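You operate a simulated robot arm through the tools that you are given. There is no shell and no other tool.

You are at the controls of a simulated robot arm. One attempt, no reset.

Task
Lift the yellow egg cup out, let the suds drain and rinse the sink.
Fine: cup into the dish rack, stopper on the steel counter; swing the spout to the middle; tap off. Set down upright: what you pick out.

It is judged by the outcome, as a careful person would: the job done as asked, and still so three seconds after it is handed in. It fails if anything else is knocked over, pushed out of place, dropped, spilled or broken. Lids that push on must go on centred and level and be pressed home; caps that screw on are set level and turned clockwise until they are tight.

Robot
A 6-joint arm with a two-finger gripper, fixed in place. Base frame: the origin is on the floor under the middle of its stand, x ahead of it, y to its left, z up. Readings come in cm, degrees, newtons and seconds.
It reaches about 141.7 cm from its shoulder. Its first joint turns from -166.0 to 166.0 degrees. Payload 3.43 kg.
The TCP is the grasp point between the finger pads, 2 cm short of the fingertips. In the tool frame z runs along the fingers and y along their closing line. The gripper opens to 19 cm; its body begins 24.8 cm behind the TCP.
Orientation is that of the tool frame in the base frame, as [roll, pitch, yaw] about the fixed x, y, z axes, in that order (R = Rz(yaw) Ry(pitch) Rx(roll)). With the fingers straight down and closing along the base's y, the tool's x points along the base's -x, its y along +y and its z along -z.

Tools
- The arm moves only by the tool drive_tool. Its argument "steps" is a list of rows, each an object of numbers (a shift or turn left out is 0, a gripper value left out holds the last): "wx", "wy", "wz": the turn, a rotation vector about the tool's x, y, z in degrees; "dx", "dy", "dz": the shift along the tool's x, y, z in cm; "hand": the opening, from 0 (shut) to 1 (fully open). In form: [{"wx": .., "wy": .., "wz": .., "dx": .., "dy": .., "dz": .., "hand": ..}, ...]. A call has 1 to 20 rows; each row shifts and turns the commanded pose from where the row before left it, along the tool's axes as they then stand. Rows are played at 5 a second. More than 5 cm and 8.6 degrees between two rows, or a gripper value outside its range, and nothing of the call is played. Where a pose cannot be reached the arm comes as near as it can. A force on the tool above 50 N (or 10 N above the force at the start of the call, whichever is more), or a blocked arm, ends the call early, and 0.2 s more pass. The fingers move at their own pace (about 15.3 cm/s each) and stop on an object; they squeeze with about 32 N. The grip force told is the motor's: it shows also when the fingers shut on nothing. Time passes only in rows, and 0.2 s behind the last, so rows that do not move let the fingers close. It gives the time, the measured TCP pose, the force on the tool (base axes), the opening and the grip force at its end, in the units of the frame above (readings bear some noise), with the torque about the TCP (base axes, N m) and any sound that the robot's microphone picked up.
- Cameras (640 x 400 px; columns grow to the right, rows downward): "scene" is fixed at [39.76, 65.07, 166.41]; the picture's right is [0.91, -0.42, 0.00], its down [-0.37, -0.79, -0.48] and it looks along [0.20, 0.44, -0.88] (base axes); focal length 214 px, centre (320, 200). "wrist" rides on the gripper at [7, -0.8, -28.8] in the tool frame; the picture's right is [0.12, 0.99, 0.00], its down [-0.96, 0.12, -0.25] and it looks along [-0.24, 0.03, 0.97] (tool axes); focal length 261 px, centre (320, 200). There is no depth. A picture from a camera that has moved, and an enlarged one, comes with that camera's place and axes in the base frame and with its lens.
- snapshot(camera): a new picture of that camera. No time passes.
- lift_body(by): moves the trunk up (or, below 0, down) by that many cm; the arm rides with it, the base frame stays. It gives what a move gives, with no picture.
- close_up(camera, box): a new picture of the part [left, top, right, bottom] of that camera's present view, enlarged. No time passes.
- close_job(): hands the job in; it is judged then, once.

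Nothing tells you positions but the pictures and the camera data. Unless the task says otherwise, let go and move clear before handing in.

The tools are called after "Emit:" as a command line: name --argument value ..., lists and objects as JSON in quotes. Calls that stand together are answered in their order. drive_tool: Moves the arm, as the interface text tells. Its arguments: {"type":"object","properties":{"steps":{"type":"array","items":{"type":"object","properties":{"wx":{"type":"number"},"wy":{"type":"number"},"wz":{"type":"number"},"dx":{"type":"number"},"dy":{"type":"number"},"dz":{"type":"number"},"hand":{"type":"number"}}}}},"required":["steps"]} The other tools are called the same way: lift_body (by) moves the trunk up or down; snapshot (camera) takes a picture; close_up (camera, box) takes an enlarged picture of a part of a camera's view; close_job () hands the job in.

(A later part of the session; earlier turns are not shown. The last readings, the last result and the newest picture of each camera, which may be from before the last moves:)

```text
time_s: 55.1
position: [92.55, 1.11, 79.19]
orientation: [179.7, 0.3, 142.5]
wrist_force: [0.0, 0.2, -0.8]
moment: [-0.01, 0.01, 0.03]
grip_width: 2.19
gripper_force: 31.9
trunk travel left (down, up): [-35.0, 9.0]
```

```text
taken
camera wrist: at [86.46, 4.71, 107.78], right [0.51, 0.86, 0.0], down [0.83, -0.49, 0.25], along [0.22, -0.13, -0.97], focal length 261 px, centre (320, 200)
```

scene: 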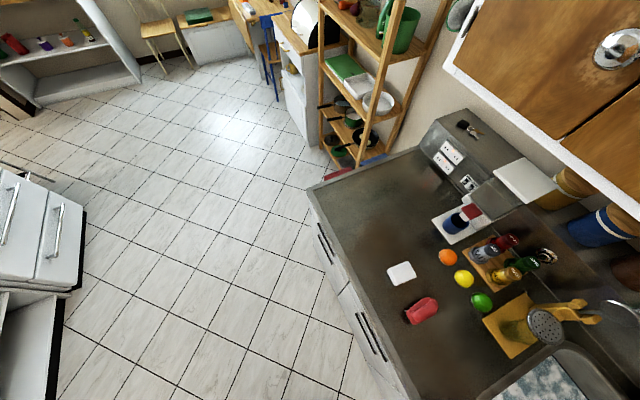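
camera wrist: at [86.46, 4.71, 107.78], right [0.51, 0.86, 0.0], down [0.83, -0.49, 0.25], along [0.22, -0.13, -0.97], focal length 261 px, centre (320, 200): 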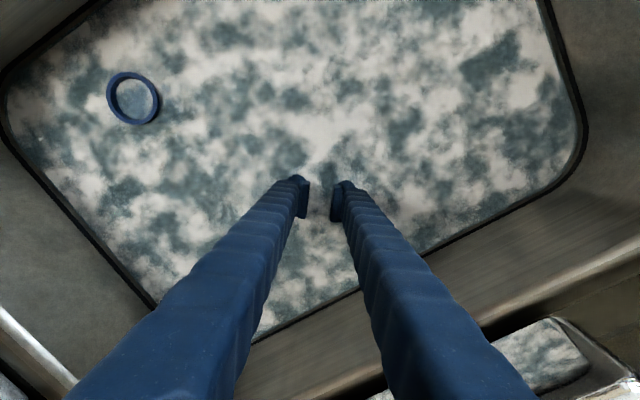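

The water is already dropping, and the blue cup's rim has emerged. I'll keep lifting the stopper gently.

Emit:
drive_tool --steps '[{"dz": -0.5}, {"dz": -0.7}, {"dz": -1}, {"dz": -1}, {"dz": -1}]'

Emit:
snapshot --camera "wrist"

Emit:
close_up --camera "wrist" --box '[260, 140, 380, 215]'

```text
time_s: 56.3
position: [92.55, 1.11, 83.51]
orientation: [179.8, 0.2, 142.4]
wrist_force: [0.8, -0.2, -0.5]
moment: [0.03, -0.03, 0.0]
grip_width: 2.19
gripper_force: 32.5
trunk travel left (down, up): [-35.0, 9.0]
```

```text
taken
camera wrist: at [86.44, 4.74, 112.0], right [0.51, 0.86, 0.0], down [0.83, -0.49, 0.25], along [0.22, -0.13, -0.97], focal length 261 px, centre (320, 200)
```

wrist: 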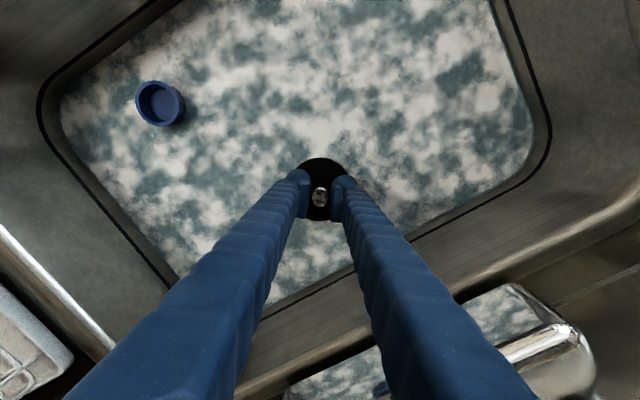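

```text
5.33 times, centred on (320, 178) of wrist
camera zoom: at [86.44, 4.74, 112.0], right [0.51, 0.86, 0.0], down [0.83, -0.49, 0.25], along [0.22, -0.13, -0.97], focal length 1390 px, centre (320, 320)
```

zoom: 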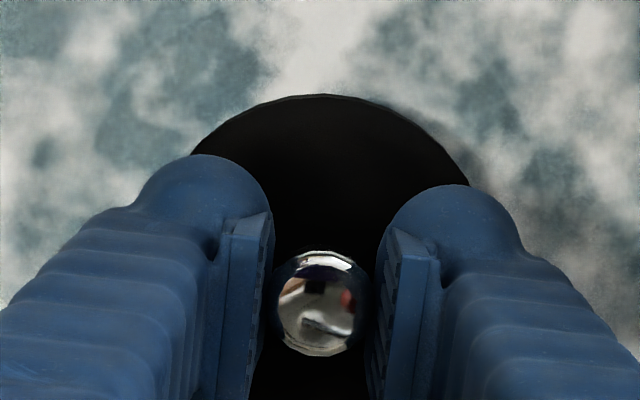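

The stopper is a black disc about 7 cm wide with a chrome knob, and the suds are draining. I'll lift it clear, then carry it forward and to the right to the open counter beside the sink.

Emit:
drive_tool --steps '[{"dz": -2}, {"dz": -3}, {"dz": -3}, {"dz": -3}, {"dz": -3}, {"dz": -3}, {"dz": -3}, {"dz": -3}]'

Emit:
snapshot --camera "wrist"

Emit:
close_up --camera "wrist" --box '[260, 140, 380, 215]'

```text
time_s: 58.1
position: [92.51, 1.12, 106.42]
orientation: [179.8, 0.4, 142.4]
wrist_force: [-0.3, -0.9, -0.6]
moment: [0.01, -0.01, 0.04]
grip_width: 2.19
gripper_force: 31.7
trunk travel left (down, up): [-35.0, 9.0]
```

```text
taken
camera wrist: at [86.31, 4.74, 135.0], right [0.51, 0.86, 0.0], down [0.83, -0.49, 0.25], along [0.22, -0.13, -0.97], focal length 261 px, centre (320, 200)
```

wrist: 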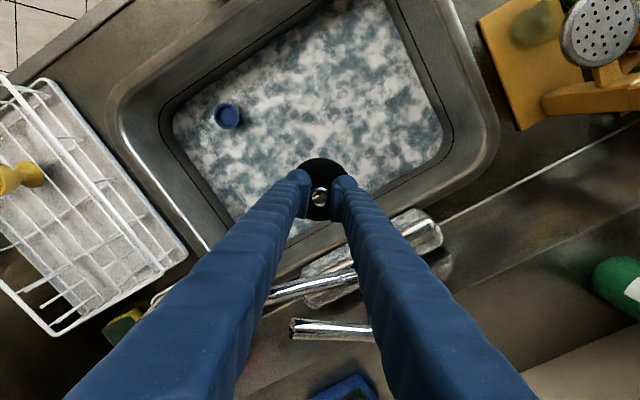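

```text
5.33 times, centred on (320, 178) of wrist
camera zoom: at [86.31, 4.74, 135.0], right [0.51, 0.86, 0.0], down [0.83, -0.49, 0.25], along [0.22, -0.13, -0.97], focal length 1390 px, centre (320, 320)
```

zoom: 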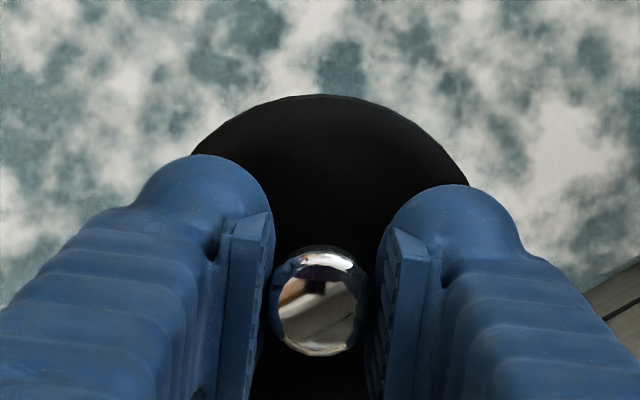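

Let me check the cup in the rack, which comes into this view obliquely.

Emit:
close_up --camera "wrist" --box '[0, 140, 80, 210]'

```text
5.71 times, centred on (40, 175) of wrist
camera zoom: at [86.31, 4.74, 135.0], right [0.51, 0.86, 0.0], down [0.83, -0.49, 0.25], along [0.22, -0.13, -0.97], focal length 1489 px, centre (1920, 343)
```

zoom: 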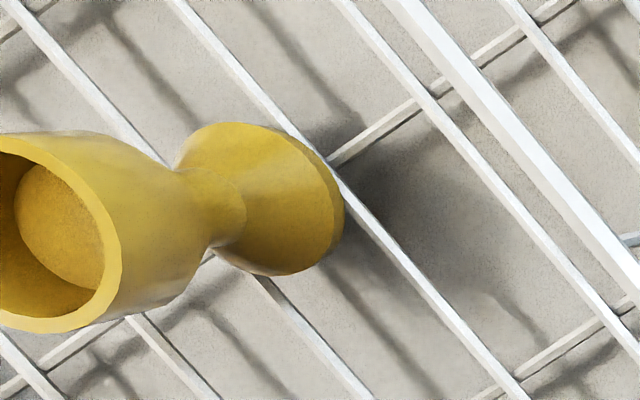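

The cup is upright on its wires, since its axis points exactly along the vertical in this view. Now I'll carry the stopper toward the front and then right, to about (70, 41).

Emit:
drive_tool --steps '[{"dx": 2.97, "dy": -2.29}, {"dx": 2.97, "dy": -2.29}, {"dx": 2.97, "dy": -2.29}, {"dx": 2.97, "dy": -2.29}, {"dx": 2.97, "dy": -2.29}, {"dx": 2.97, "dy": -2.29}, {"dx": 2.71, "dy": 3.52}, {"dx": 2.71, "dy": 3.52}, {"dx": 2.71, "dy": 3.52}, {"dx": 2.71, "dy": 3.52}, {"dx": 2.71, "dy": 3.52}, {"dx": 2.71, "dy": 3.52}, {"dx": 2.71, "dy": 3.52}, {"dx": 2.71, "dy": 3.52}, {"dx": 2.71, "dy": 3.52}]'

Emit:
snapshot --camera "wrist"

Emit:
snapshot --camera "scene"

```text
time_s: 61.3
position: [70.18, 41.22, 106.26]
orientation: [179.9, 0.3, 142.4]
wrist_force: [-0.1, 0.1, 0.6]
moment: [-0.13, -0.04, 0.02]
grip_width: 2.2
gripper_force: 32.1
trunk travel left (down, up): [-35.0, 9.0]
```

```text
taken
camera wrist: at [63.81, 44.85, 134.85], right [0.51, 0.86, 0.0], down [0.83, -0.49, 0.25], along [0.22, -0.13, -0.97], focal length 261 px, centre (320, 200)
```

wrist: 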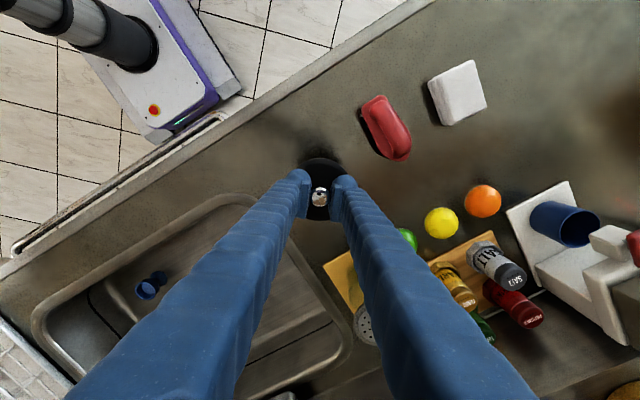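

```text
taken
```

scene: 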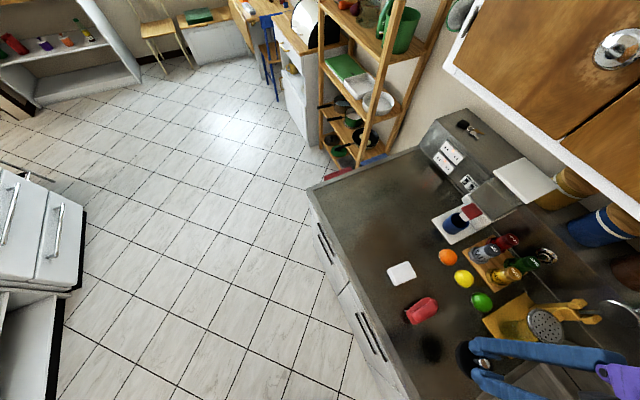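

The sink already looks drained. The spot below me is clear of the brush and the board, so I'll lower the stopper toward the counter.

Emit:
drive_tool --steps '[{"dz": 3}, {"dz": 3}, {"dz": 2}, {"dz": 1}, {"dz": 1}]'

Emit:
close_up --camera "scene" --box '[400, 300, 540, 400]'

```text
time_s: 62.5
position: [69.91, 40.94, 96.32]
orientation: [179.8, 0.2, 142.3]
wrist_force: [0.5, 0.3, -0.8]
moment: [0.02, 0.05, -0.01]
grip_width: 2.22
gripper_force: 31.8
trunk travel left (down, up): [-35.0, 9.0]
```

```text
4.00 times, centred on (470, 350) of scene
camera zoom: at [39.76, 65.07, 166.41], right [0.91, -0.42, 0.0], down [-0.37, -0.79, -0.48], along [0.2, 0.44, -0.88], focal length 858 px, centre (-280, -400)
```

zoom: 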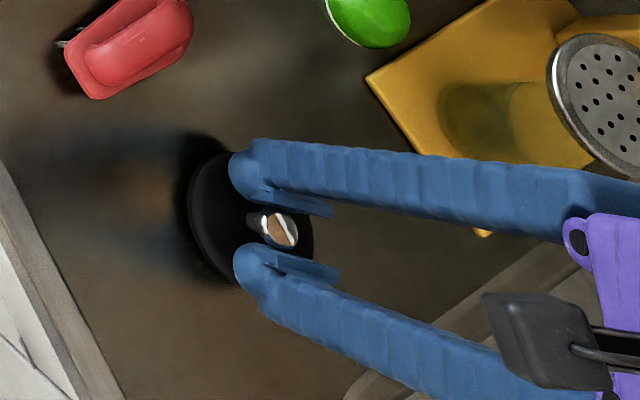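

Emit:
drive_tool --steps '[{"dz": 0.6}, {"dz": 0.5}, {"dz": 0.4}]'

Emit:
drive_tool --steps '[{"dz": 0.4}, {"dz": 0.4}]'

Emit:
close_up --camera "scene" --box '[430, 320, 514, 380]'

```text
time_s: 63.3
position: [70.06, 41.01, 95.25]
orientation: [179.5, 0.4, 142.4]
wrist_force: [-2.5, -2.5, 46.5]
moment: [-0.05, 0.04, 0.04]
grip_width: 2.2
gripper_force: 31.1
trunk travel left (down, up): [-35.0, 9.0]
```

```text
time_s: 63.9
position: [69.9, 41.0, 94.4]
orientation: [179.4, 0.4, 142.6]
wrist_force: [3.5, 2.9, 51.0]
moment: [-0.09, -0.01, -0.07]
grip_width: 1.93
gripper_force: 32.0
trunk travel left (down, up): [-35.0, 9.0]
```

```text
6.67 times, centred on (472, 350) of scene
camera zoom: at [39.76, 65.07, 166.41], right [0.91, -0.42, 0.0], down [-0.37, -0.79, -0.48], along [0.2, 0.44, -0.88], focal length 1430 px, centre (-693, -800)
```

zoom: 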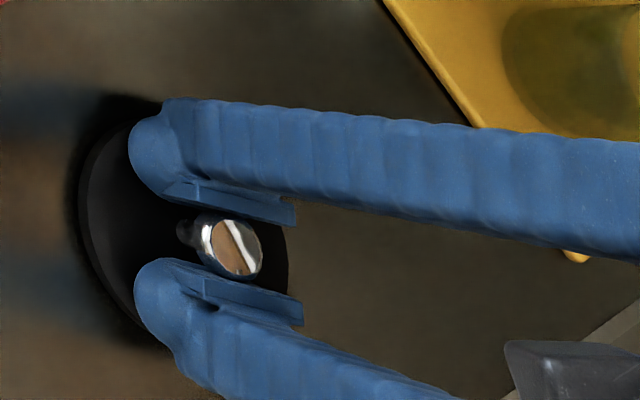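

The stopper is down on the counter. The last step pressed harder than needed, so I'll ease off and release.

Emit:
drive_tool --steps '[{"dz": -0.2}, {"dz": -0.2}, {}]'

```text
time_s: 64.7
position: [69.92, 41.03, 94.31]
orientation: [179.9, 0.4, 142.5]
wrist_force: [5.5, 8.0, 14.1]
moment: [-0.07, -0.04, -0.05]
grip_width: 1.87
gripper_force: 31.5
trunk travel left (down, up): [-35.0, 9.0]
```

Emit:
drive_tool --steps '[{"dz": -0.1}, {"hand": 0.1}, {"hand": 0.12}, {"hand": 0.15}, {"hand": 0.2}, {"hand": 0.26}, {}]'

Emit:
close_up --camera "scene" --box '[430, 320, 514, 380]'

Emit:
close_up --camera "wrist" --box '[260, 140, 380, 215]'

```text
time_s: 66.3
position: [70.15, 41.04, 94.55]
orientation: [179.9, 0.3, 142.4]
wrist_force: [0.2, 0.4, -0.1]
moment: [0.0, 0.0, 0.0]
grip_width: 4.94
gripper_force: 0.0
trunk travel left (down, up): [-35.0, 9.0]
```

```text
6.67 times, centred on (472, 350) of scene
camera zoom: at [39.76, 65.07, 166.41], right [0.91, -0.42, 0.0], down [-0.37, -0.79, -0.48], along [0.2, 0.44, -0.88], focal length 1430 px, centre (-693, -800)
```

zoom: 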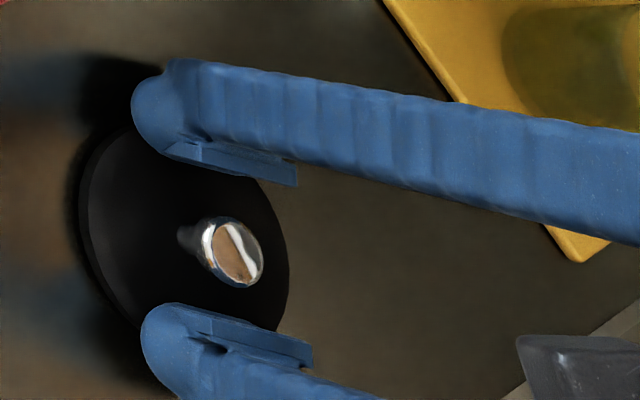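

```text
5.33 times, centred on (320, 178) of wrist
camera zoom: at [63.87, 44.67, 123.07], right [0.51, 0.86, 0.0], down [0.83, -0.49, 0.25], along [0.22, -0.13, -0.97], focal length 1390 px, centre (320, 320)
```

zoom: 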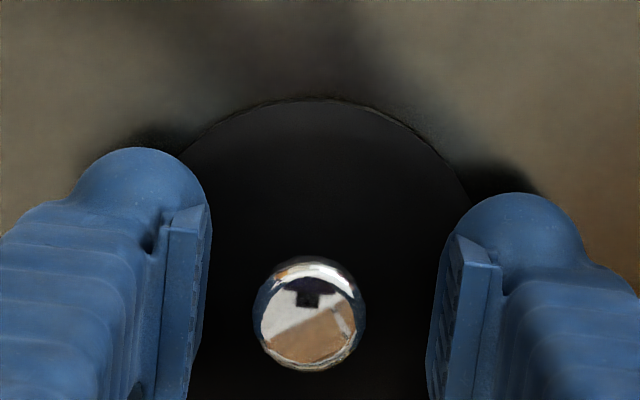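

The stopper stands upright with its knob on top. I'll open a little more, rise clear, and look at the sink.

Emit:
drive_tool --steps '[{"hand": 0.35}, {"dz": -2}, {"dz": -3}, {"dz": -4}, {"dz": -4}, {"dz": -4}, {"dz": -4}]'

Emit:
snapshot --camera "wrist"

Emit:
close_up --camera "scene" --box '[400, 280, 560, 400]'

```text
time_s: 67.9
position: [69.7, 40.93, 115.59]
orientation: [179.7, 0.3, 142.4]
wrist_force: [0.2, 0.3, 0.8]
moment: [0.03, -0.05, 0.02]
grip_width: 6.63
gripper_force: 0.1
trunk travel left (down, up): [-35.0, 9.0]
```

```text
taken
camera wrist: at [63.5, 44.6, 144.18], right [0.51, 0.86, 0.0], down [0.83, -0.49, 0.25], along [0.22, -0.13, -0.97], focal length 261 px, centre (320, 200)
```

wrist: 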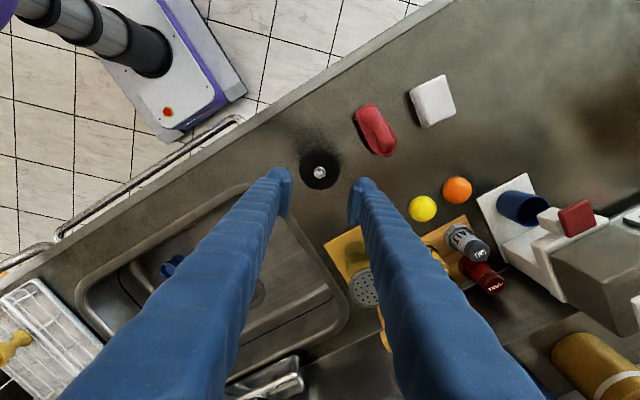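

```text
3.33 times, centred on (480, 340) of scene
camera zoom: at [39.76, 65.07, 166.41], right [0.91, -0.42, 0.0], down [-0.37, -0.79, -0.48], along [0.2, 0.44, -0.88], focal length 715 px, centre (-213, -267)
```

zoom: 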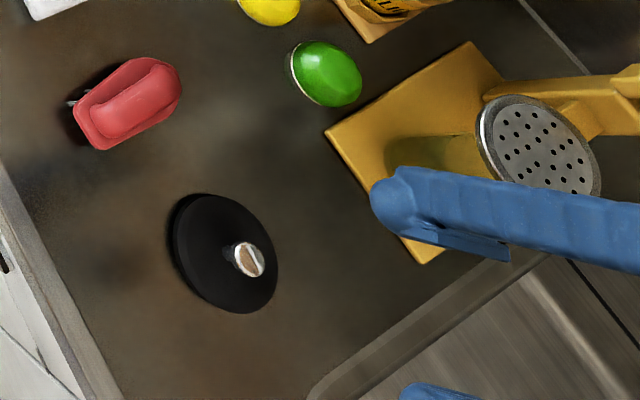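

The stopper is clear on the counter. Next I'll turn the hand back square and go up over the front of the sink to inspect the basin, spout and lever.

Emit:
drive_tool --steps '[{"wz": -7.5, "dz": -2}, {"wz": -7.5, "dz": -2}, {"wz": -7.5, "dz": -2}, {"wz": -7.5, "dz": -2}, {"wz": -7.5, "dz": -2}, {"dy": -4.5, "hand": 1.0}, {"dy": -4.5}, {"dy": -4.5}, {"dy": -4.5}, {"dy": -4.5}, {"dy": -4.5}, {"dy": -4.5}, {"dy": -4.5}, {"dy": -4}]'

Emit:
snapshot --camera "wrist"

Emit:
close_up --camera "wrist" --box '[200, 130, 440, 290]'

```text
time_s: 70.9
position: [69.81, 0.87, 125.54]
orientation: [-180.0, 0.3, -179.9]
wrist_force: [-0.4, -0.3, 0.2]
moment: [0.1, 0.0, -0.02]
grip_width: 18.99
gripper_force: 0.0
trunk travel left (down, up): [-35.0, 9.0]
```

```text
taken
camera wrist: at [62.67, 0.1, 154.04], right [-0.12, 0.99, 0.0], down [0.96, 0.11, 0.25], along [0.25, 0.03, -0.97], focal length 261 px, centre (320, 200)
```

wrist: 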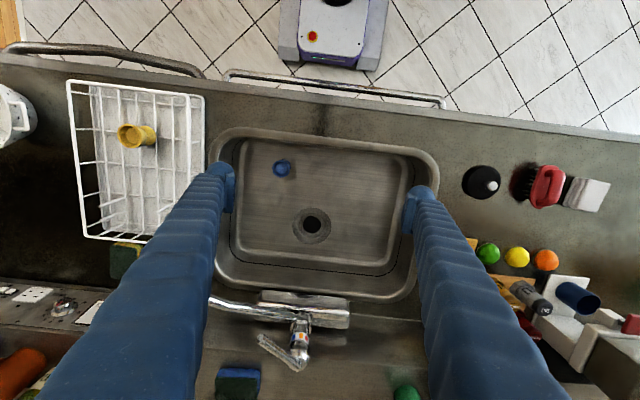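

```text
2.50 times, centred on (320, 210) of wrist
camera zoom: at [62.67, 0.1, 154.04], right [-0.12, 0.99, 0.0], down [0.96, 0.11, 0.25], along [0.25, 0.03, -0.97], focal length 652 px, centre (320, 175)
```

zoom: 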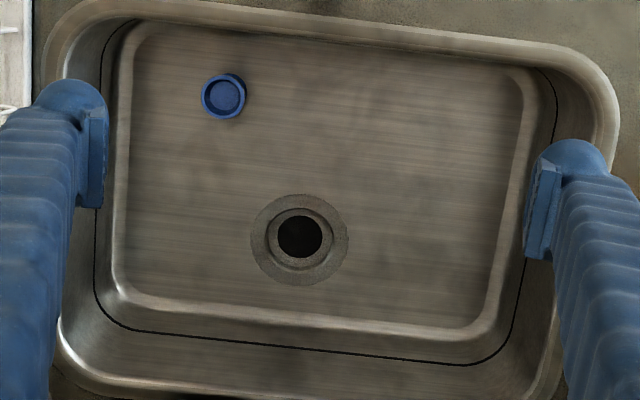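

The sink has drained, with only the blue cup left standing in it. Now I'll look carefully at the tap from above, keeping the fingers higher than the spout and lever.

Emit:
drive_tool --steps '[{"dx": -3.6, "dy": -1.8, "dz": -0.7}, {"dx": -3.6, "dy": -1.8, "dz": -0.7}, {"dx": -3.6, "dy": -1.8, "dz": -0.7}, {"dx": -3.6, "dy": -1.8, "dz": -0.7}, {"dx": -3.6, "dy": -1.8, "dz": -0.7}]'

Emit:
snapshot --camera "wrist"

Emit:
close_up --camera "wrist" --box '[210, 180, 410, 310]'

```text
time_s: 72.1
position: [88.0, -8.07, 129.07]
orientation: [180.0, 0.2, 179.9]
wrist_force: [-0.3, -0.9, -1.0]
moment: [0.01, 0.11, 0.04]
grip_width: 18.99
gripper_force: 0.0
trunk travel left (down, up): [-35.0, 9.0]
```

```text
taken
camera wrist: at [80.93, -8.89, 157.5], right [-0.12, 0.99, 0.0], down [0.96, 0.11, 0.25], along [0.25, 0.03, -0.97], focal length 261 px, centre (320, 200)
```

wrist: 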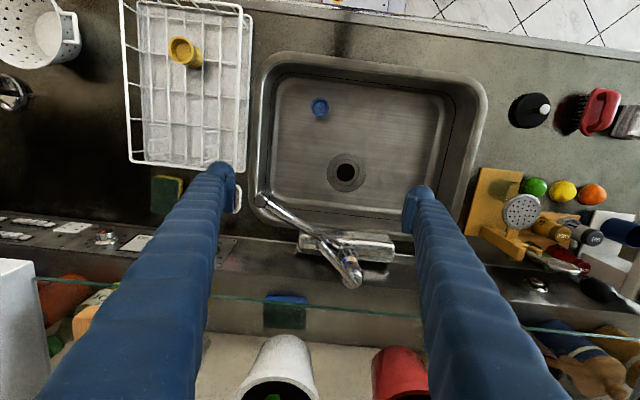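

```text
3.08 times, centred on (310, 245) of wrist
camera zoom: at [80.93, -8.89, 157.5], right [-0.12, 0.99, 0.0], down [0.96, 0.11, 0.25], along [0.25, 0.03, -0.97], focal length 802 px, centre (351, 62)
```

zoom: 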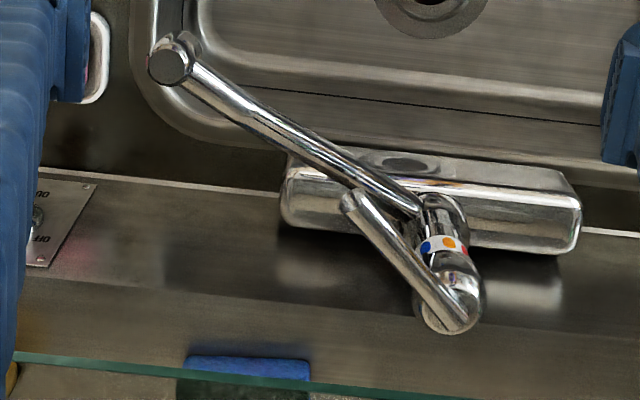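

The spout runs from its pivot near (107, 0.7) up to a tip at about (93.2, -17.5, 114). The lever tip is at about (100.3, -6.4, 114). I'll line the gripper up square to the spout above its tip so I can hold it gently and swing it.

Emit:
drive_tool --steps '[{"dx": -1.7, "dy": -3.1}, {"dx": -1.7, "dy": -3.1}, {"dx": -1.7, "dy": -3.1}, {"wz": -7.5}, {"wz": -7.5}, {"wz": -7.5}, {"wz": -7.5}, {"wz": -7.5}, {"wz": -7.5}, {"wz": -7.5}, {}]'

Emit:
snapshot --camera "wrist"

Emit:
close_up --camera "wrist" --box '[220, 130, 420, 260]'

```text
time_s: 72.9
position: [91.94, -16.36, 129.4]
orientation: [179.8, 0.0, -179.6]
wrist_force: [-30.2, 8.6, -2.2]
moment: [-2.49, -8.95, -0.12]
grip_width: 19.02
gripper_force: 0.0
trunk travel left (down, up): [-35.0, 9.0]
stopped in row 4: the force on the tool passed its limit at 121 N (the readings are from after the stop); the commanded pose is now the measured one
```

```text
taken
camera wrist: at [85.06, -17.43, 158.04], right [-0.13, 0.99, 0.0], down [0.96, 0.12, 0.25], along [0.24, 0.04, -0.97], focal length 261 px, centre (320, 200)
```

wrist: 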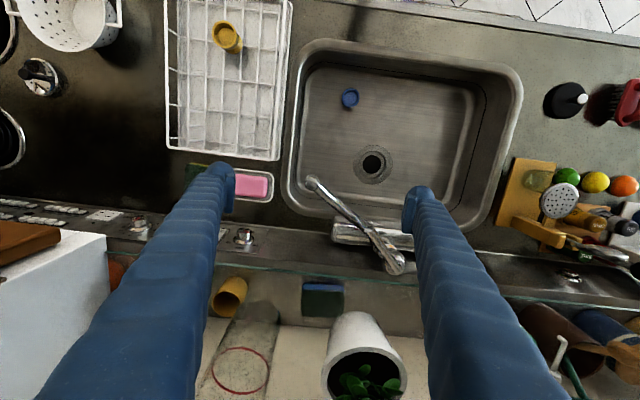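

```text
3.08 times, centred on (320, 195) of wrist
camera zoom: at [85.06, -17.43, 158.04], right [-0.13, 0.99, 0.0], down [0.96, 0.12, 0.25], along [0.24, 0.04, -0.97], focal length 802 px, centre (320, 215)
```

zoom: 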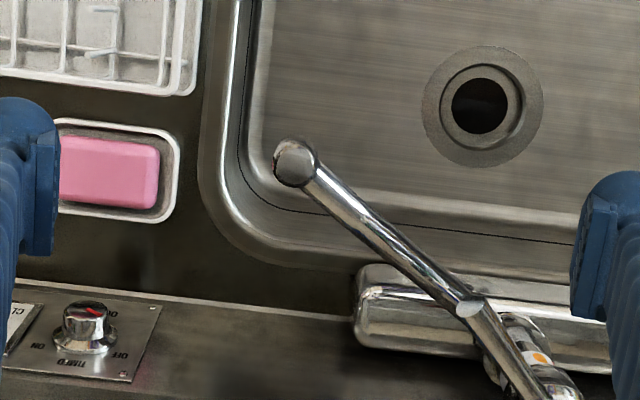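

The hand body touched something above and behind it at z≈159, probably the edge of the upper cabinet. I'll back straight off and check that nothing moved.

Emit:
drive_tool --steps '[{"dx": 3}, {"dx": 4}]'

Emit:
snapshot --camera "scene"

Emit:
snapshot --camera "wrist"

```text
time_s: 73.5
position: [85.24, -16.58, 129.15]
orientation: [179.9, -0.2, -179.7]
wrist_force: [1.0, -0.4, -0.2]
moment: [0.03, 0.01, -0.02]
grip_width: 19.0
gripper_force: 0.1
trunk travel left (down, up): [-35.0, 9.0]
```

```text
taken
```

scene: 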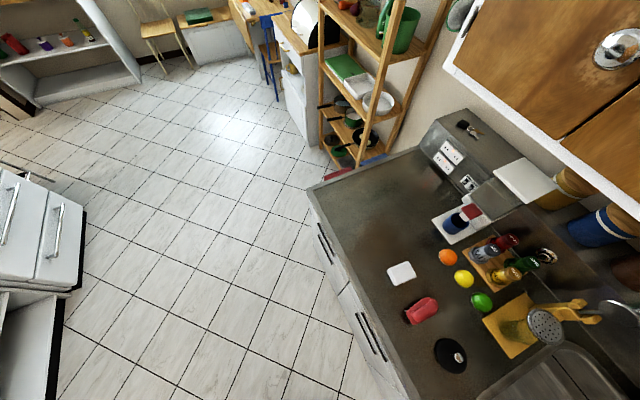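

```text
taken
camera wrist: at [78.47, -17.62, 157.77], right [-0.12, 0.99, 0.0], down [0.96, 0.12, 0.25], along [0.24, 0.04, -0.97], focal length 261 px, centre (320, 200)
```

wrist: 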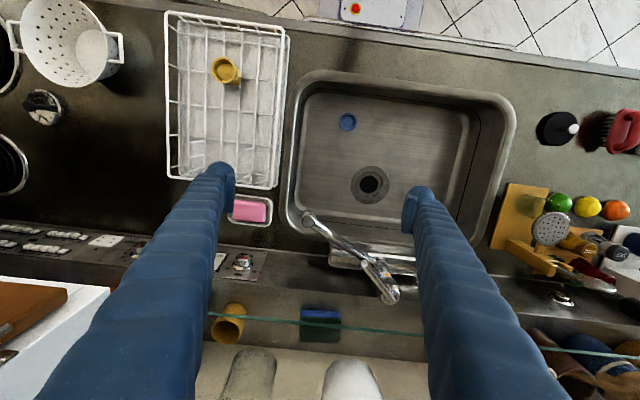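

Nothing was disturbed. An overhead shelf or cabinet limits the hand's x when it is high. I'll push the spout round with closed fingers from its left side instead, tilting the hand so its body leans back away from the shelf.

Emit:
drive_tool --steps '[{"dy": -4.7, "hand": 0.0}, {"dy": -4.7}, {"wy": -7.5}, {"wy": -7.5}, {"dx": 1.1, "dz": 4}, {"dx": 1.1, "dz": 4}, {"dx": 1.1, "dz": 4}, {"dx": 1.1, "dz": 4}]'

Emit:
snapshot --camera "wrist"

Emit:
close_up --camera "wrist" --box '[290, 100, 490, 230]'

```text
time_s: 75.3
position: [85.52, -26.08, 112.44]
orientation: [179.9, 14.8, -179.8]
wrist_force: [0.2, 1.0, -0.1]
moment: [-0.01, 0.05, 0.04]
grip_width: 0.0
gripper_force: 31.8
trunk travel left (down, up): [-35.0, 9.0]
```

```text
taken
camera wrist: at [71.36, -27.06, 138.21], right [-0.12, 0.99, -0.03], down [0.87, 0.12, 0.49], along [0.49, 0.04, -0.87], focal length 261 px, centre (320, 200)
```

wrist: 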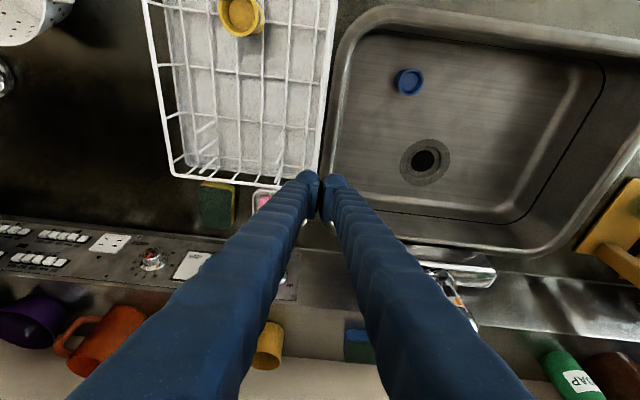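

```text
3.08 times, centred on (390, 165) of wrist
camera zoom: at [71.36, -27.06, 138.21], right [-0.12, 0.99, -0.03], down [0.87, 0.12, 0.49], along [0.49, 0.04, -0.87], focal length 802 px, centre (105, 308)
```

zoom: 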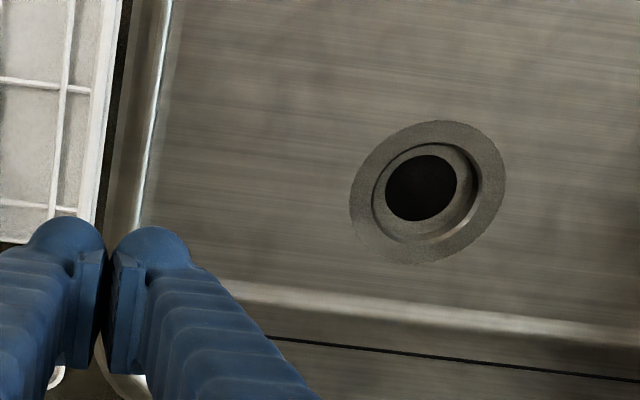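

The spout tip is hidden behind the closed fingers, but its position is known. I'll bring the fingertips to its left side just below tip height, short of contact.

Emit:
drive_tool --steps '[{"dx": -3.1, "dz": 1.9}, {"dx": -3.1, "dz": 1.9, "dy": 0.3}, {"dy": 1.5}]'

Emit:
snapshot --camera "wrist"

Emit:
close_up --camera "wrist" --box '[280, 130, 480, 260]'

```text
time_s: 76.1
position: [92.24, -24.04, 110.47]
orientation: [179.9, 14.8, -179.6]
wrist_force: [0.2, -0.2, -0.1]
moment: [-0.02, -0.04, -0.02]
grip_width: 0.0
gripper_force: 32.0
trunk travel left (down, up): [-35.0, 9.0]
```

```text
taken
camera wrist: at [78.24, -25.04, 136.25], right [-0.12, 0.99, -0.03], down [0.86, 0.12, 0.49], along [0.49, 0.04, -0.87], focal length 261 px, centre (320, 200)
```

wrist: 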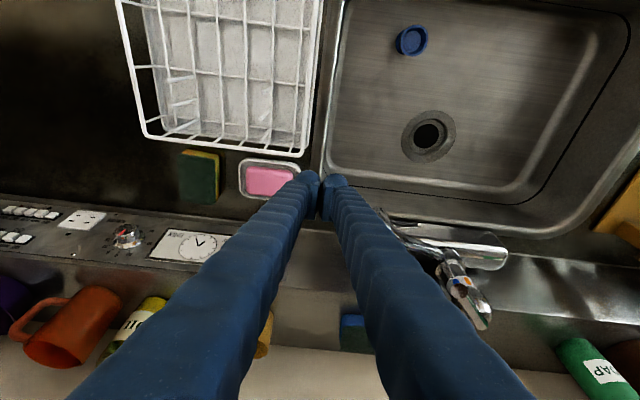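

```text
3.08 times, centred on (380, 195) of wrist
camera zoom: at [78.24, -25.04, 136.25], right [-0.12, 0.99, -0.03], down [0.86, 0.12, 0.49], along [0.49, 0.04, -0.87], focal length 802 px, centre (135, 215)
```

zoom: 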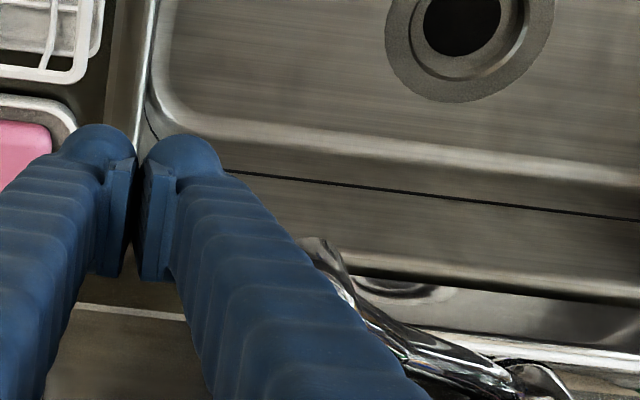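

The tip is just right of my fingers. I'll approach in small steps until I feel contact.

Emit:
drive_tool --steps '[{"dy": 0.8}, {"dy": 0.8}, {"dy": 0.6}, {"dy": 0.5}]'

Emit:
close_up --camera "wrist" --box '[280, 130, 480, 260]'

```text
time_s: 77.1
position: [91.86, -21.8, 110.39]
orientation: [179.7, 14.6, -179.9]
wrist_force: [-23.7, -26.8, -6.6]
moment: [0.81, -0.78, 0.57]
grip_width: 0.0
gripper_force: 31.9
trunk travel left (down, up): [-35.0, 9.0]
```

```text
3.08 times, centred on (380, 195) of wrist
camera zoom: at [77.85, -22.83, 136.21], right [-0.12, 0.99, -0.03], down [0.87, 0.12, 0.48], along [0.48, 0.04, -0.87], focal length 802 px, centre (135, 215)
```

zoom: 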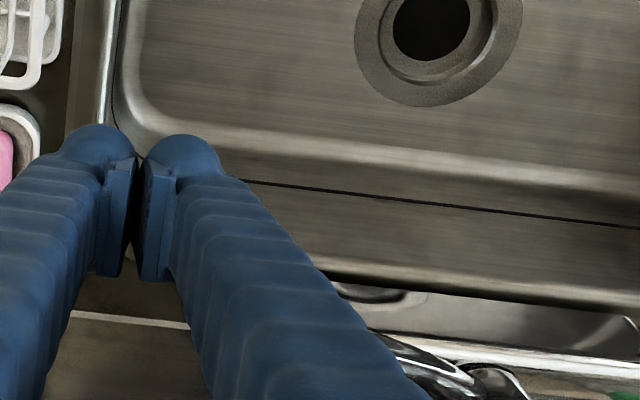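

I was pressing along the spout's length rather than sideways, so I'll back off and come in from its rear-left side. I'll tilt a bit more to stay clear of the shelf.

Emit:
drive_tool --steps '[{"dy": -1.5}, {"dy": -1.7}, {"wy": -7.5}, {"dx": -2.4, "dz": 1.0}, {"dx": -2.4, "dz": 1.0}]'

Emit:
snapshot --camera "wrist"

```text
time_s: 78.3
position: [97.44, -24.47, 110.46]
orientation: [179.7, 22.5, -179.7]
wrist_force: [0.0, 0.4, -0.3]
moment: [0.06, -0.02, 0.02]
grip_width: 0.0
gripper_force: 32.5
trunk travel left (down, up): [-35.0, 9.0]
```

```text
taken
camera wrist: at [80.05, -25.56, 134.18], right [-0.12, 0.99, -0.04], down [0.79, 0.12, 0.6], along [0.6, 0.04, -0.8], focal length 261 px, centre (320, 200)
```

wrist: 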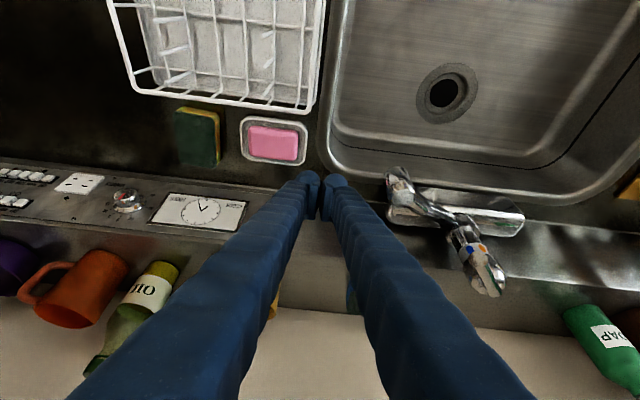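

Emit:
close_up --camera "wrist" --box '[300, 140, 540, 300]'

```text
2.50 times, centred on (420, 220) of wrist
camera zoom: at [80.05, -25.56, 134.18], right [-0.12, 0.99, -0.04], down [0.79, 0.12, 0.6], along [0.6, 0.04, -0.8], focal length 652 px, centre (70, 150)
```

zoom: 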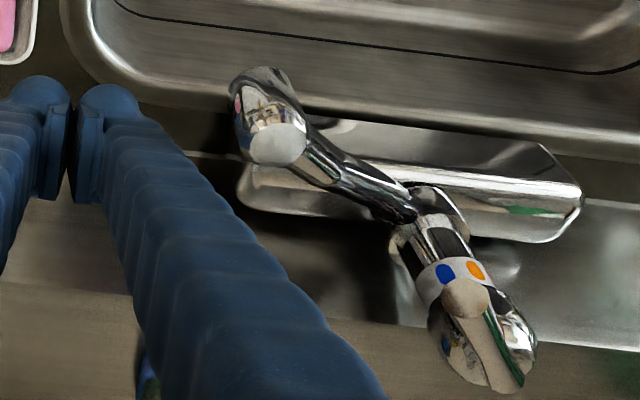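

The spout's outlet spans about z 112–115.5 and is clear of my fingers. I'll move right in small steps to make contact on its rear-left side.

Emit:
drive_tool --steps '[{"dy": 1.5}, {"dy": 1.2}, {"dy": 0.8}, {"dy": 0.6}]'

```text
time_s: 79.3
position: [97.43, -20.4, 110.43]
orientation: [179.8, 22.4, -179.7]
wrist_force: [-1.1, -0.1, -0.2]
moment: [-0.07, -0.01, 0.0]
grip_width: 0.01
gripper_force: 31.4
trunk travel left (down, up): [-35.0, 9.0]
```

Emit:
drive_tool --steps '[{"dy": 1.0}, {"dx": 0.79, "dz": -0.33, "dy": 0.44}, {"dx": 0.79, "dz": -0.33, "dy": 0.44}]'

Emit:
close_up --camera "wrist" --box '[300, 140, 540, 300]'

```text
time_s: 80.1
position: [95.7, -18.42, 110.62]
orientation: [179.8, 22.4, -179.8]
wrist_force: [1.7, 1.5, 1.8]
moment: [0.08, 0.02, -0.08]
grip_width: 0.0
gripper_force: 32.0
trunk travel left (down, up): [-35.0, 9.0]
```

```text
2.50 times, centred on (420, 220) of wrist
camera zoom: at [78.38, -19.57, 134.2], right [-0.12, 0.99, -0.04], down [0.79, 0.12, 0.6], along [0.6, 0.04, -0.8], focal length 652 px, centre (70, 150)
```

zoom: 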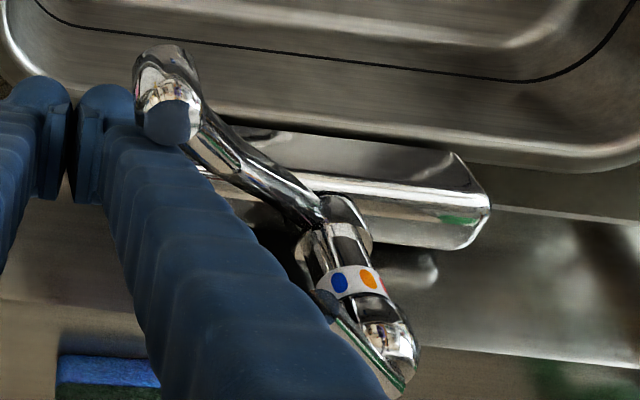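

The spout is moving easily with very little force. I'll follow its arc.

Emit:
drive_tool --steps '[{"dx": 1.506, "dz": -0.624, "dy": 1.05}, {"dx": 1.414, "dz": -0.586, "dy": 1.21}, {"dx": 1.321, "dz": -0.548, "dy": 1.32}, {"dx": 1.201, "dz": -0.498, "dy": 1.45}, {"dx": 1.09, "dz": -0.452, "dy": 1.55}]'

Emit:
snapshot --camera "wrist"

Emit:
close_up --camera "wrist" --box '[300, 140, 540, 300]'

```text
time_s: 81.3
position: [88.47, -12.03, 110.55]
orientation: [179.8, 22.4, -179.7]
wrist_force: [0.1, -0.1, 0.2]
moment: [-0.03, -0.03, -0.02]
grip_width: 0.0
gripper_force: 31.9
trunk travel left (down, up): [-35.0, 9.0]
```

```text
taken
camera wrist: at [71.16, -13.02, 134.31], right [-0.12, 0.99, -0.04], down [0.79, 0.12, 0.6], along [0.6, 0.04, -0.8], focal length 261 px, centre (320, 200)
```

wrist: 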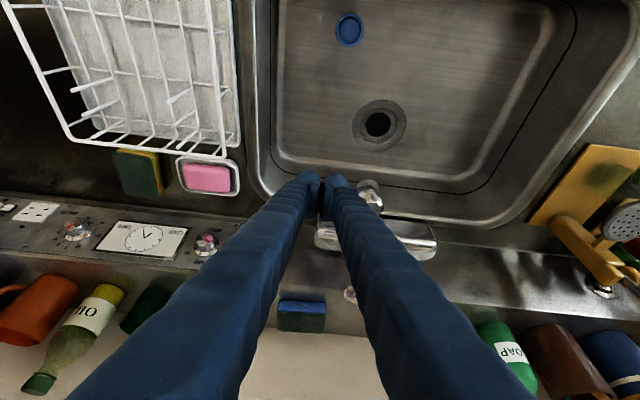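

```text
2.50 times, centred on (420, 220) of wrist
camera zoom: at [71.16, -13.02, 134.31], right [-0.12, 0.99, -0.04], down [0.79, 0.12, 0.6], along [0.6, 0.04, -0.8], focal length 652 px, centre (70, 150)
```

zoom: 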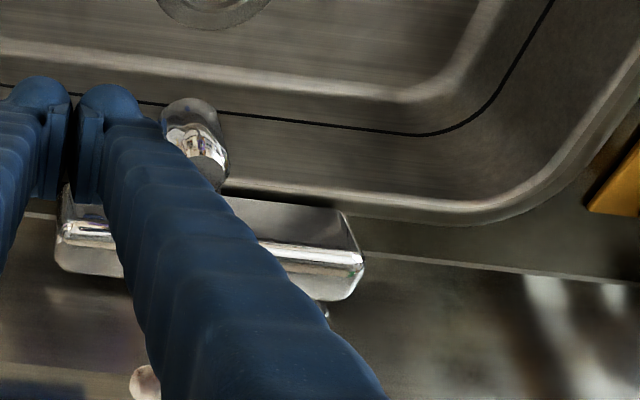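

The spout is now about 20° from straight ahead. I'll continue more slowly for the last part.

Emit:
drive_tool --steps '[{"dx": 0.462, "dz": -0.19, "dy": 0.85}, {"dx": 0.462, "dz": -0.19, "dy": 0.85}, {"dx": 0.411, "dz": -0.17, "dy": 0.87}, {"dx": 0.411, "dz": -0.17, "dy": 0.87}, {"dx": 0.342, "dz": -0.142, "dy": 0.8}, {}]'

Emit:
snapshot --camera "wrist"

Emit:
close_up --camera "wrist" --box '[300, 140, 540, 300]'

```text
time_s: 82.7
position: [86.38, -7.76, 110.68]
orientation: [179.8, 22.4, -179.7]
wrist_force: [-0.3, -0.4, 0.4]
moment: [-0.02, -0.01, -0.02]
grip_width: 0.0
gripper_force: 31.9
trunk travel left (down, up): [-35.0, 9.0]
```

```text
taken
camera wrist: at [69.01, -8.84, 134.26], right [-0.12, 0.99, -0.04], down [0.79, 0.12, 0.6], along [0.6, 0.04, -0.8], focal length 261 px, centre (320, 200)
```

wrist: 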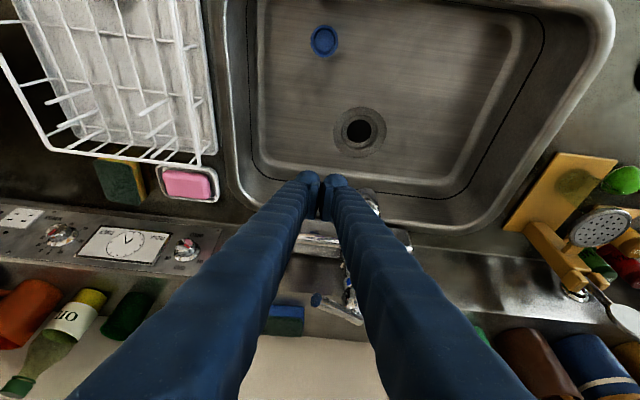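

```text
2.50 times, centred on (420, 220) of wrist
camera zoom: at [69.01, -8.84, 134.26], right [-0.12, 0.99, -0.04], down [0.79, 0.12, 0.6], along [0.6, 0.04, -0.8], focal length 652 px, centre (70, 150)
```

zoom: 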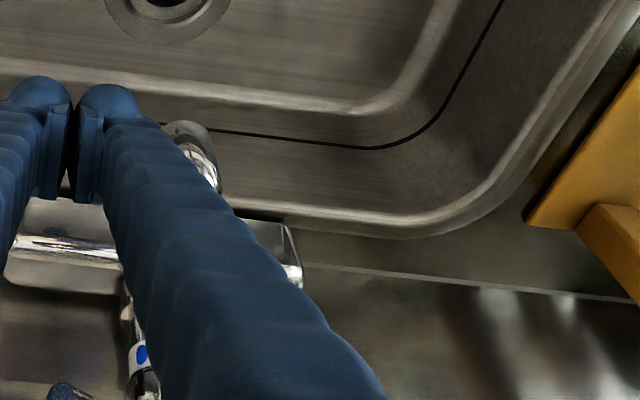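

Emit:
drive_tool --steps '[{"dx": 0.2, "dz": -0.08, "dy": 0.8}, {"dx": 0.15, "dz": -0.06, "dy": 0.8}, {"dx": 0.1, "dz": -0.04, "dy": 0.8}, {"dy": 0.7}, {"dy": 0.6}, {}]'

Emit:
close_up --camera "wrist" --box '[300, 140, 540, 300]'

```text
time_s: 84.1
position: [85.85, -4.07, 110.5]
orientation: [179.7, 22.4, -179.8]
wrist_force: [-0.4, -0.4, 0.0]
moment: [0.01, 0.0, -0.03]
grip_width: 0.0
gripper_force: 32.3
trunk travel left (down, up): [-35.0, 9.0]
```

```text
2.50 times, centred on (420, 220) of wrist
camera zoom: at [68.5, -5.15, 134.29], right [-0.12, 0.99, -0.04], down [0.79, 0.12, 0.6], along [0.6, 0.04, -0.8], focal length 652 px, centre (70, 150)
```

zoom: 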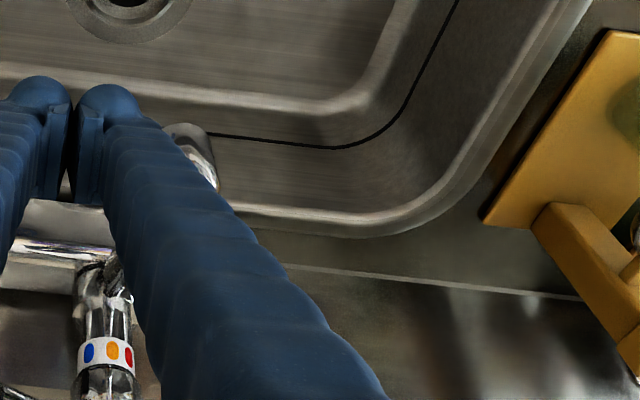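

The tip is close to straight ahead. I'll back away from it, lift, level the hand and look from above to judge the alignment.

Emit:
drive_tool --steps '[{"dy": -2}, {"dy": -3}, {"dx": -0.61, "dz": -4.08}, {"dx": -0.61, "dz": -4.08}, {"dx": -0.61, "dz": -4.08}, {"dx": -0.61, "dz": -4.08}, {"wy": 7.5}, {"wy": 7.5}, {"wy": 7.5, "hand": 1.0}, {"dy": 3}, {"dy": 3}, {"dy": 3}]'

Emit:
snapshot --camera "wrist"

Emit:
close_up --camera "wrist" --box '[210, 160, 430, 310]'

```text
time_s: 86.7
position: [81.7, -0.3, 126.79]
orientation: [179.8, 0.0, -179.6]
wrist_force: [-0.2, -1.0, 0.8]
moment: [-0.03, -0.11, -0.01]
grip_width: 19.0
gripper_force: 0.0
trunk travel left (down, up): [-35.0, 9.0]
```

```text
taken
camera wrist: at [74.72, -1.27, 155.3], right [-0.13, 0.99, 0.0], down [0.96, 0.12, 0.25], along [0.24, 0.03, -0.97], focal length 261 px, centre (320, 200)
```

wrist: 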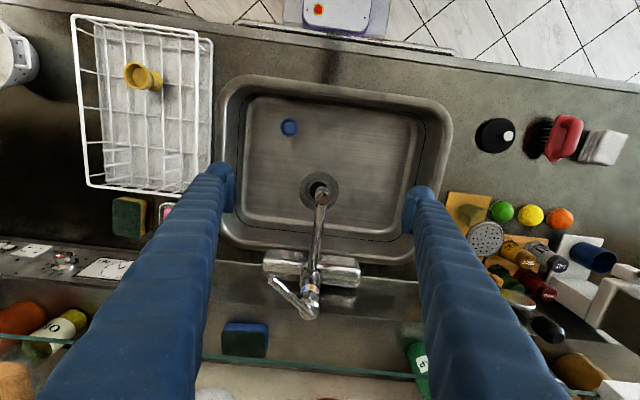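

```text
2.67 times, centred on (320, 235) of wrist
camera zoom: at [74.72, -1.27, 155.3], right [-0.13, 0.99, 0.0], down [0.96, 0.12, 0.25], along [0.24, 0.03, -0.97], focal length 695 px, centre (320, 107)
```

zoom: 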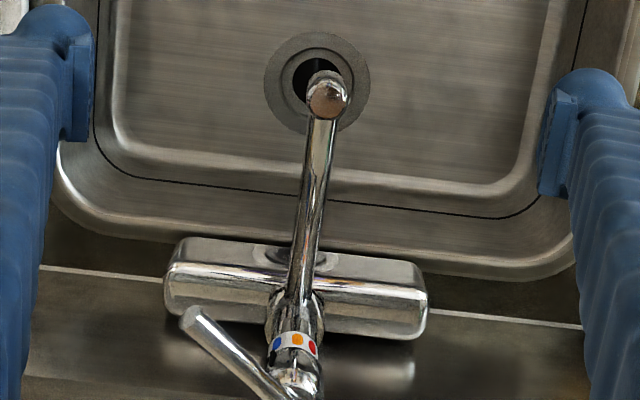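

The spout now points over the middle of the basin, with its tip at about (84, 0.4). Next is the lever, from its base near (108, 0, 110) to its tip at about (100, -6.5, 114.3). I'll go to the left, then turn and tilt the hand so it can come in along the lever from the front-left, below the shelf.

Emit:
drive_tool --steps '[{"dy": -4, "dz": -0.5}, {"dy": -4}, {"dy": -4}, {"dy": -4}, {"wz": -7.6, "hand": 0.3}, {"wz": -7.6}, {"wz": -7.6}, {"wz": -7.6}, {"wz": -7.6}, {"wy": -8}, {"wy": -8}, {"wy": -8}, {"wy": -8}, {"wy": -8}, {}]'

Emit:
snapshot --camera "wrist"

```text
time_s: 89.9
position: [81.98, -16.23, 126.97]
orientation: [179.7, 40.0, -141.9]
wrist_force: [0.4, -1.4, -0.2]
moment: [0.04, 0.0, -0.02]
grip_width: 5.69
gripper_force: 0.1
trunk travel left (down, up): [-35.0, 9.0]
```

```text
taken
camera wrist: at [63.92, -31.8, 144.3], right [-0.69, 0.72, -0.07], down [0.38, 0.45, 0.81], along [0.62, 0.53, -0.58], focal length 261 px, centre (320, 200)
```

wrist: 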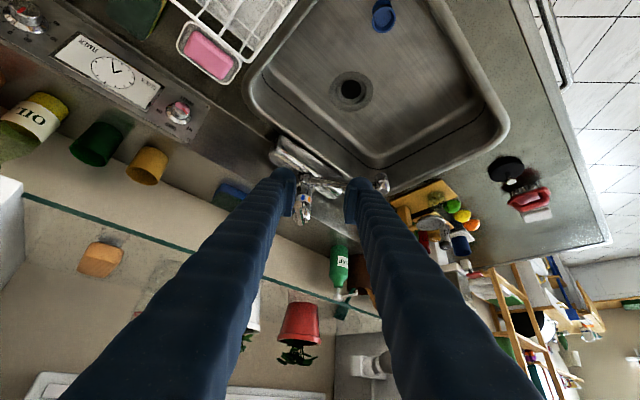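

Emit:
close_up --camera "wrist" --box '[250, 130, 410, 240]'

```text
3.64 times, centred on (330, 185) of wrist
camera zoom: at [63.92, -31.8, 144.3], right [-0.69, 0.72, -0.07], down [0.38, 0.45, 0.81], along [0.62, 0.53, -0.58], focal length 948 px, centre (284, 254)
```

zoom: 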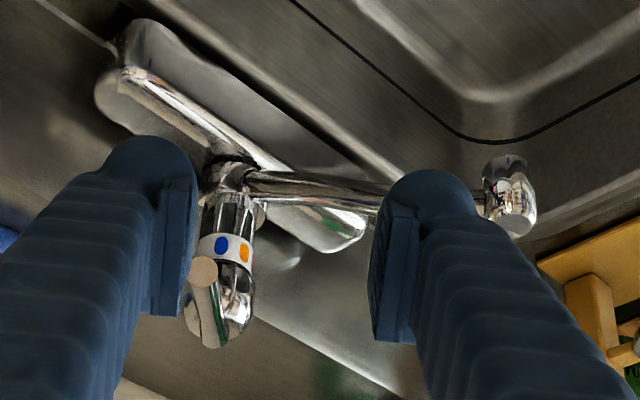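

The lever end faces me, and water flow likely depends on lifting it. I'll move to a pre-grasp point just short of the lever.

Emit:
drive_tool --steps '[{"dx": -1.75, "dy": -0.7, "dz": 3.66}, {"dx": -1.75, "dy": -0.7, "dz": 3.66}, {"dx": -1.75, "dy": -0.7, "dz": 3.66}, {"dx": -1.75, "dy": -0.7, "dz": 3.66}, {"dx": -1.75, "dy": -0.7, "dz": 3.66}]'

Emit:
snapshot --camera "wrist"

Emit:
close_up --camera "wrist" --box '[250, 130, 410, 240]'

```text
time_s: 91.1
position: [98.73, -7.35, 118.54]
orientation: [179.6, 39.9, -141.9]
wrist_force: [0.1, -0.2, -0.6]
moment: [0.02, 0.03, -0.01]
grip_width: 5.7
gripper_force: 0.2
trunk travel left (down, up): [-35.0, 9.0]
```

```text
taken
camera wrist: at [80.8, -22.94, 135.83], right [-0.69, 0.72, -0.07], down [0.38, 0.45, 0.81], along [0.62, 0.53, -0.58], focal length 261 px, centre (320, 200)
```

wrist: 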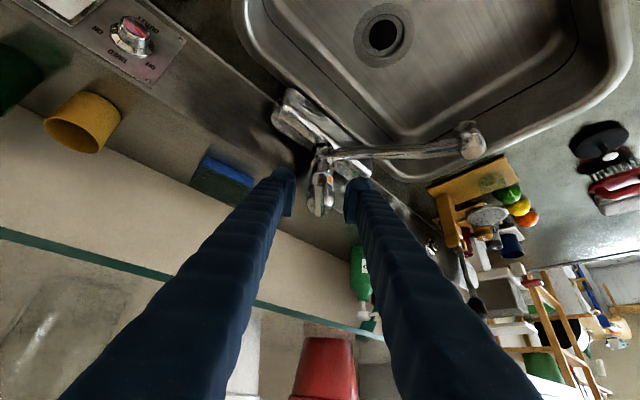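

```text
3.64 times, centred on (330, 185) of wrist
camera zoom: at [80.8, -22.94, 135.83], right [-0.69, 0.72, -0.07], down [0.38, 0.45, 0.81], along [0.62, 0.53, -0.58], focal length 948 px, centre (284, 254)
```

zoom: 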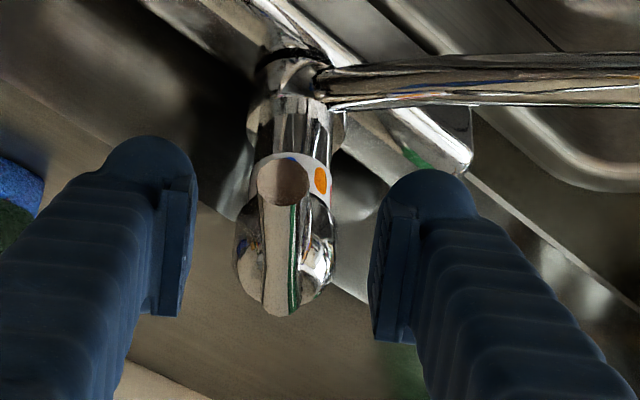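

The lever is centred between the open fingers. I'll advance 6 cm along the tool axis and close softly on it.

Emit:
drive_tool --steps '[{"dz": 2}, {"dz": 2}, {"dz": 1.8}]'

Emit:
close_up --camera "wrist" --box '[250, 130, 410, 240]'

```text
time_s: 91.9
position: [101.73, -5.1, 114.06]
orientation: [179.6, 40.1, -142.0]
wrist_force: [0.8, -1.1, -1.0]
moment: [0.01, 0.01, 0.05]
grip_width: 5.71
gripper_force: 0.1
trunk travel left (down, up): [-35.0, 9.0]
```

```text
3.64 times, centred on (330, 185) of wrist
camera zoom: at [83.66, -20.67, 131.31], right [-0.69, 0.72, -0.07], down [0.38, 0.45, 0.81], along [0.62, 0.53, -0.58], focal length 948 px, centre (284, 254)
```

zoom: 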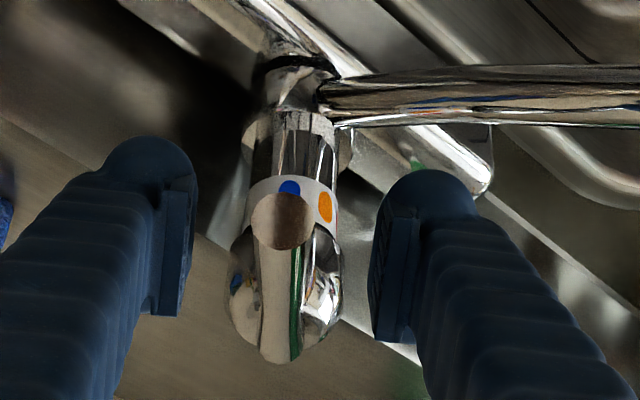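

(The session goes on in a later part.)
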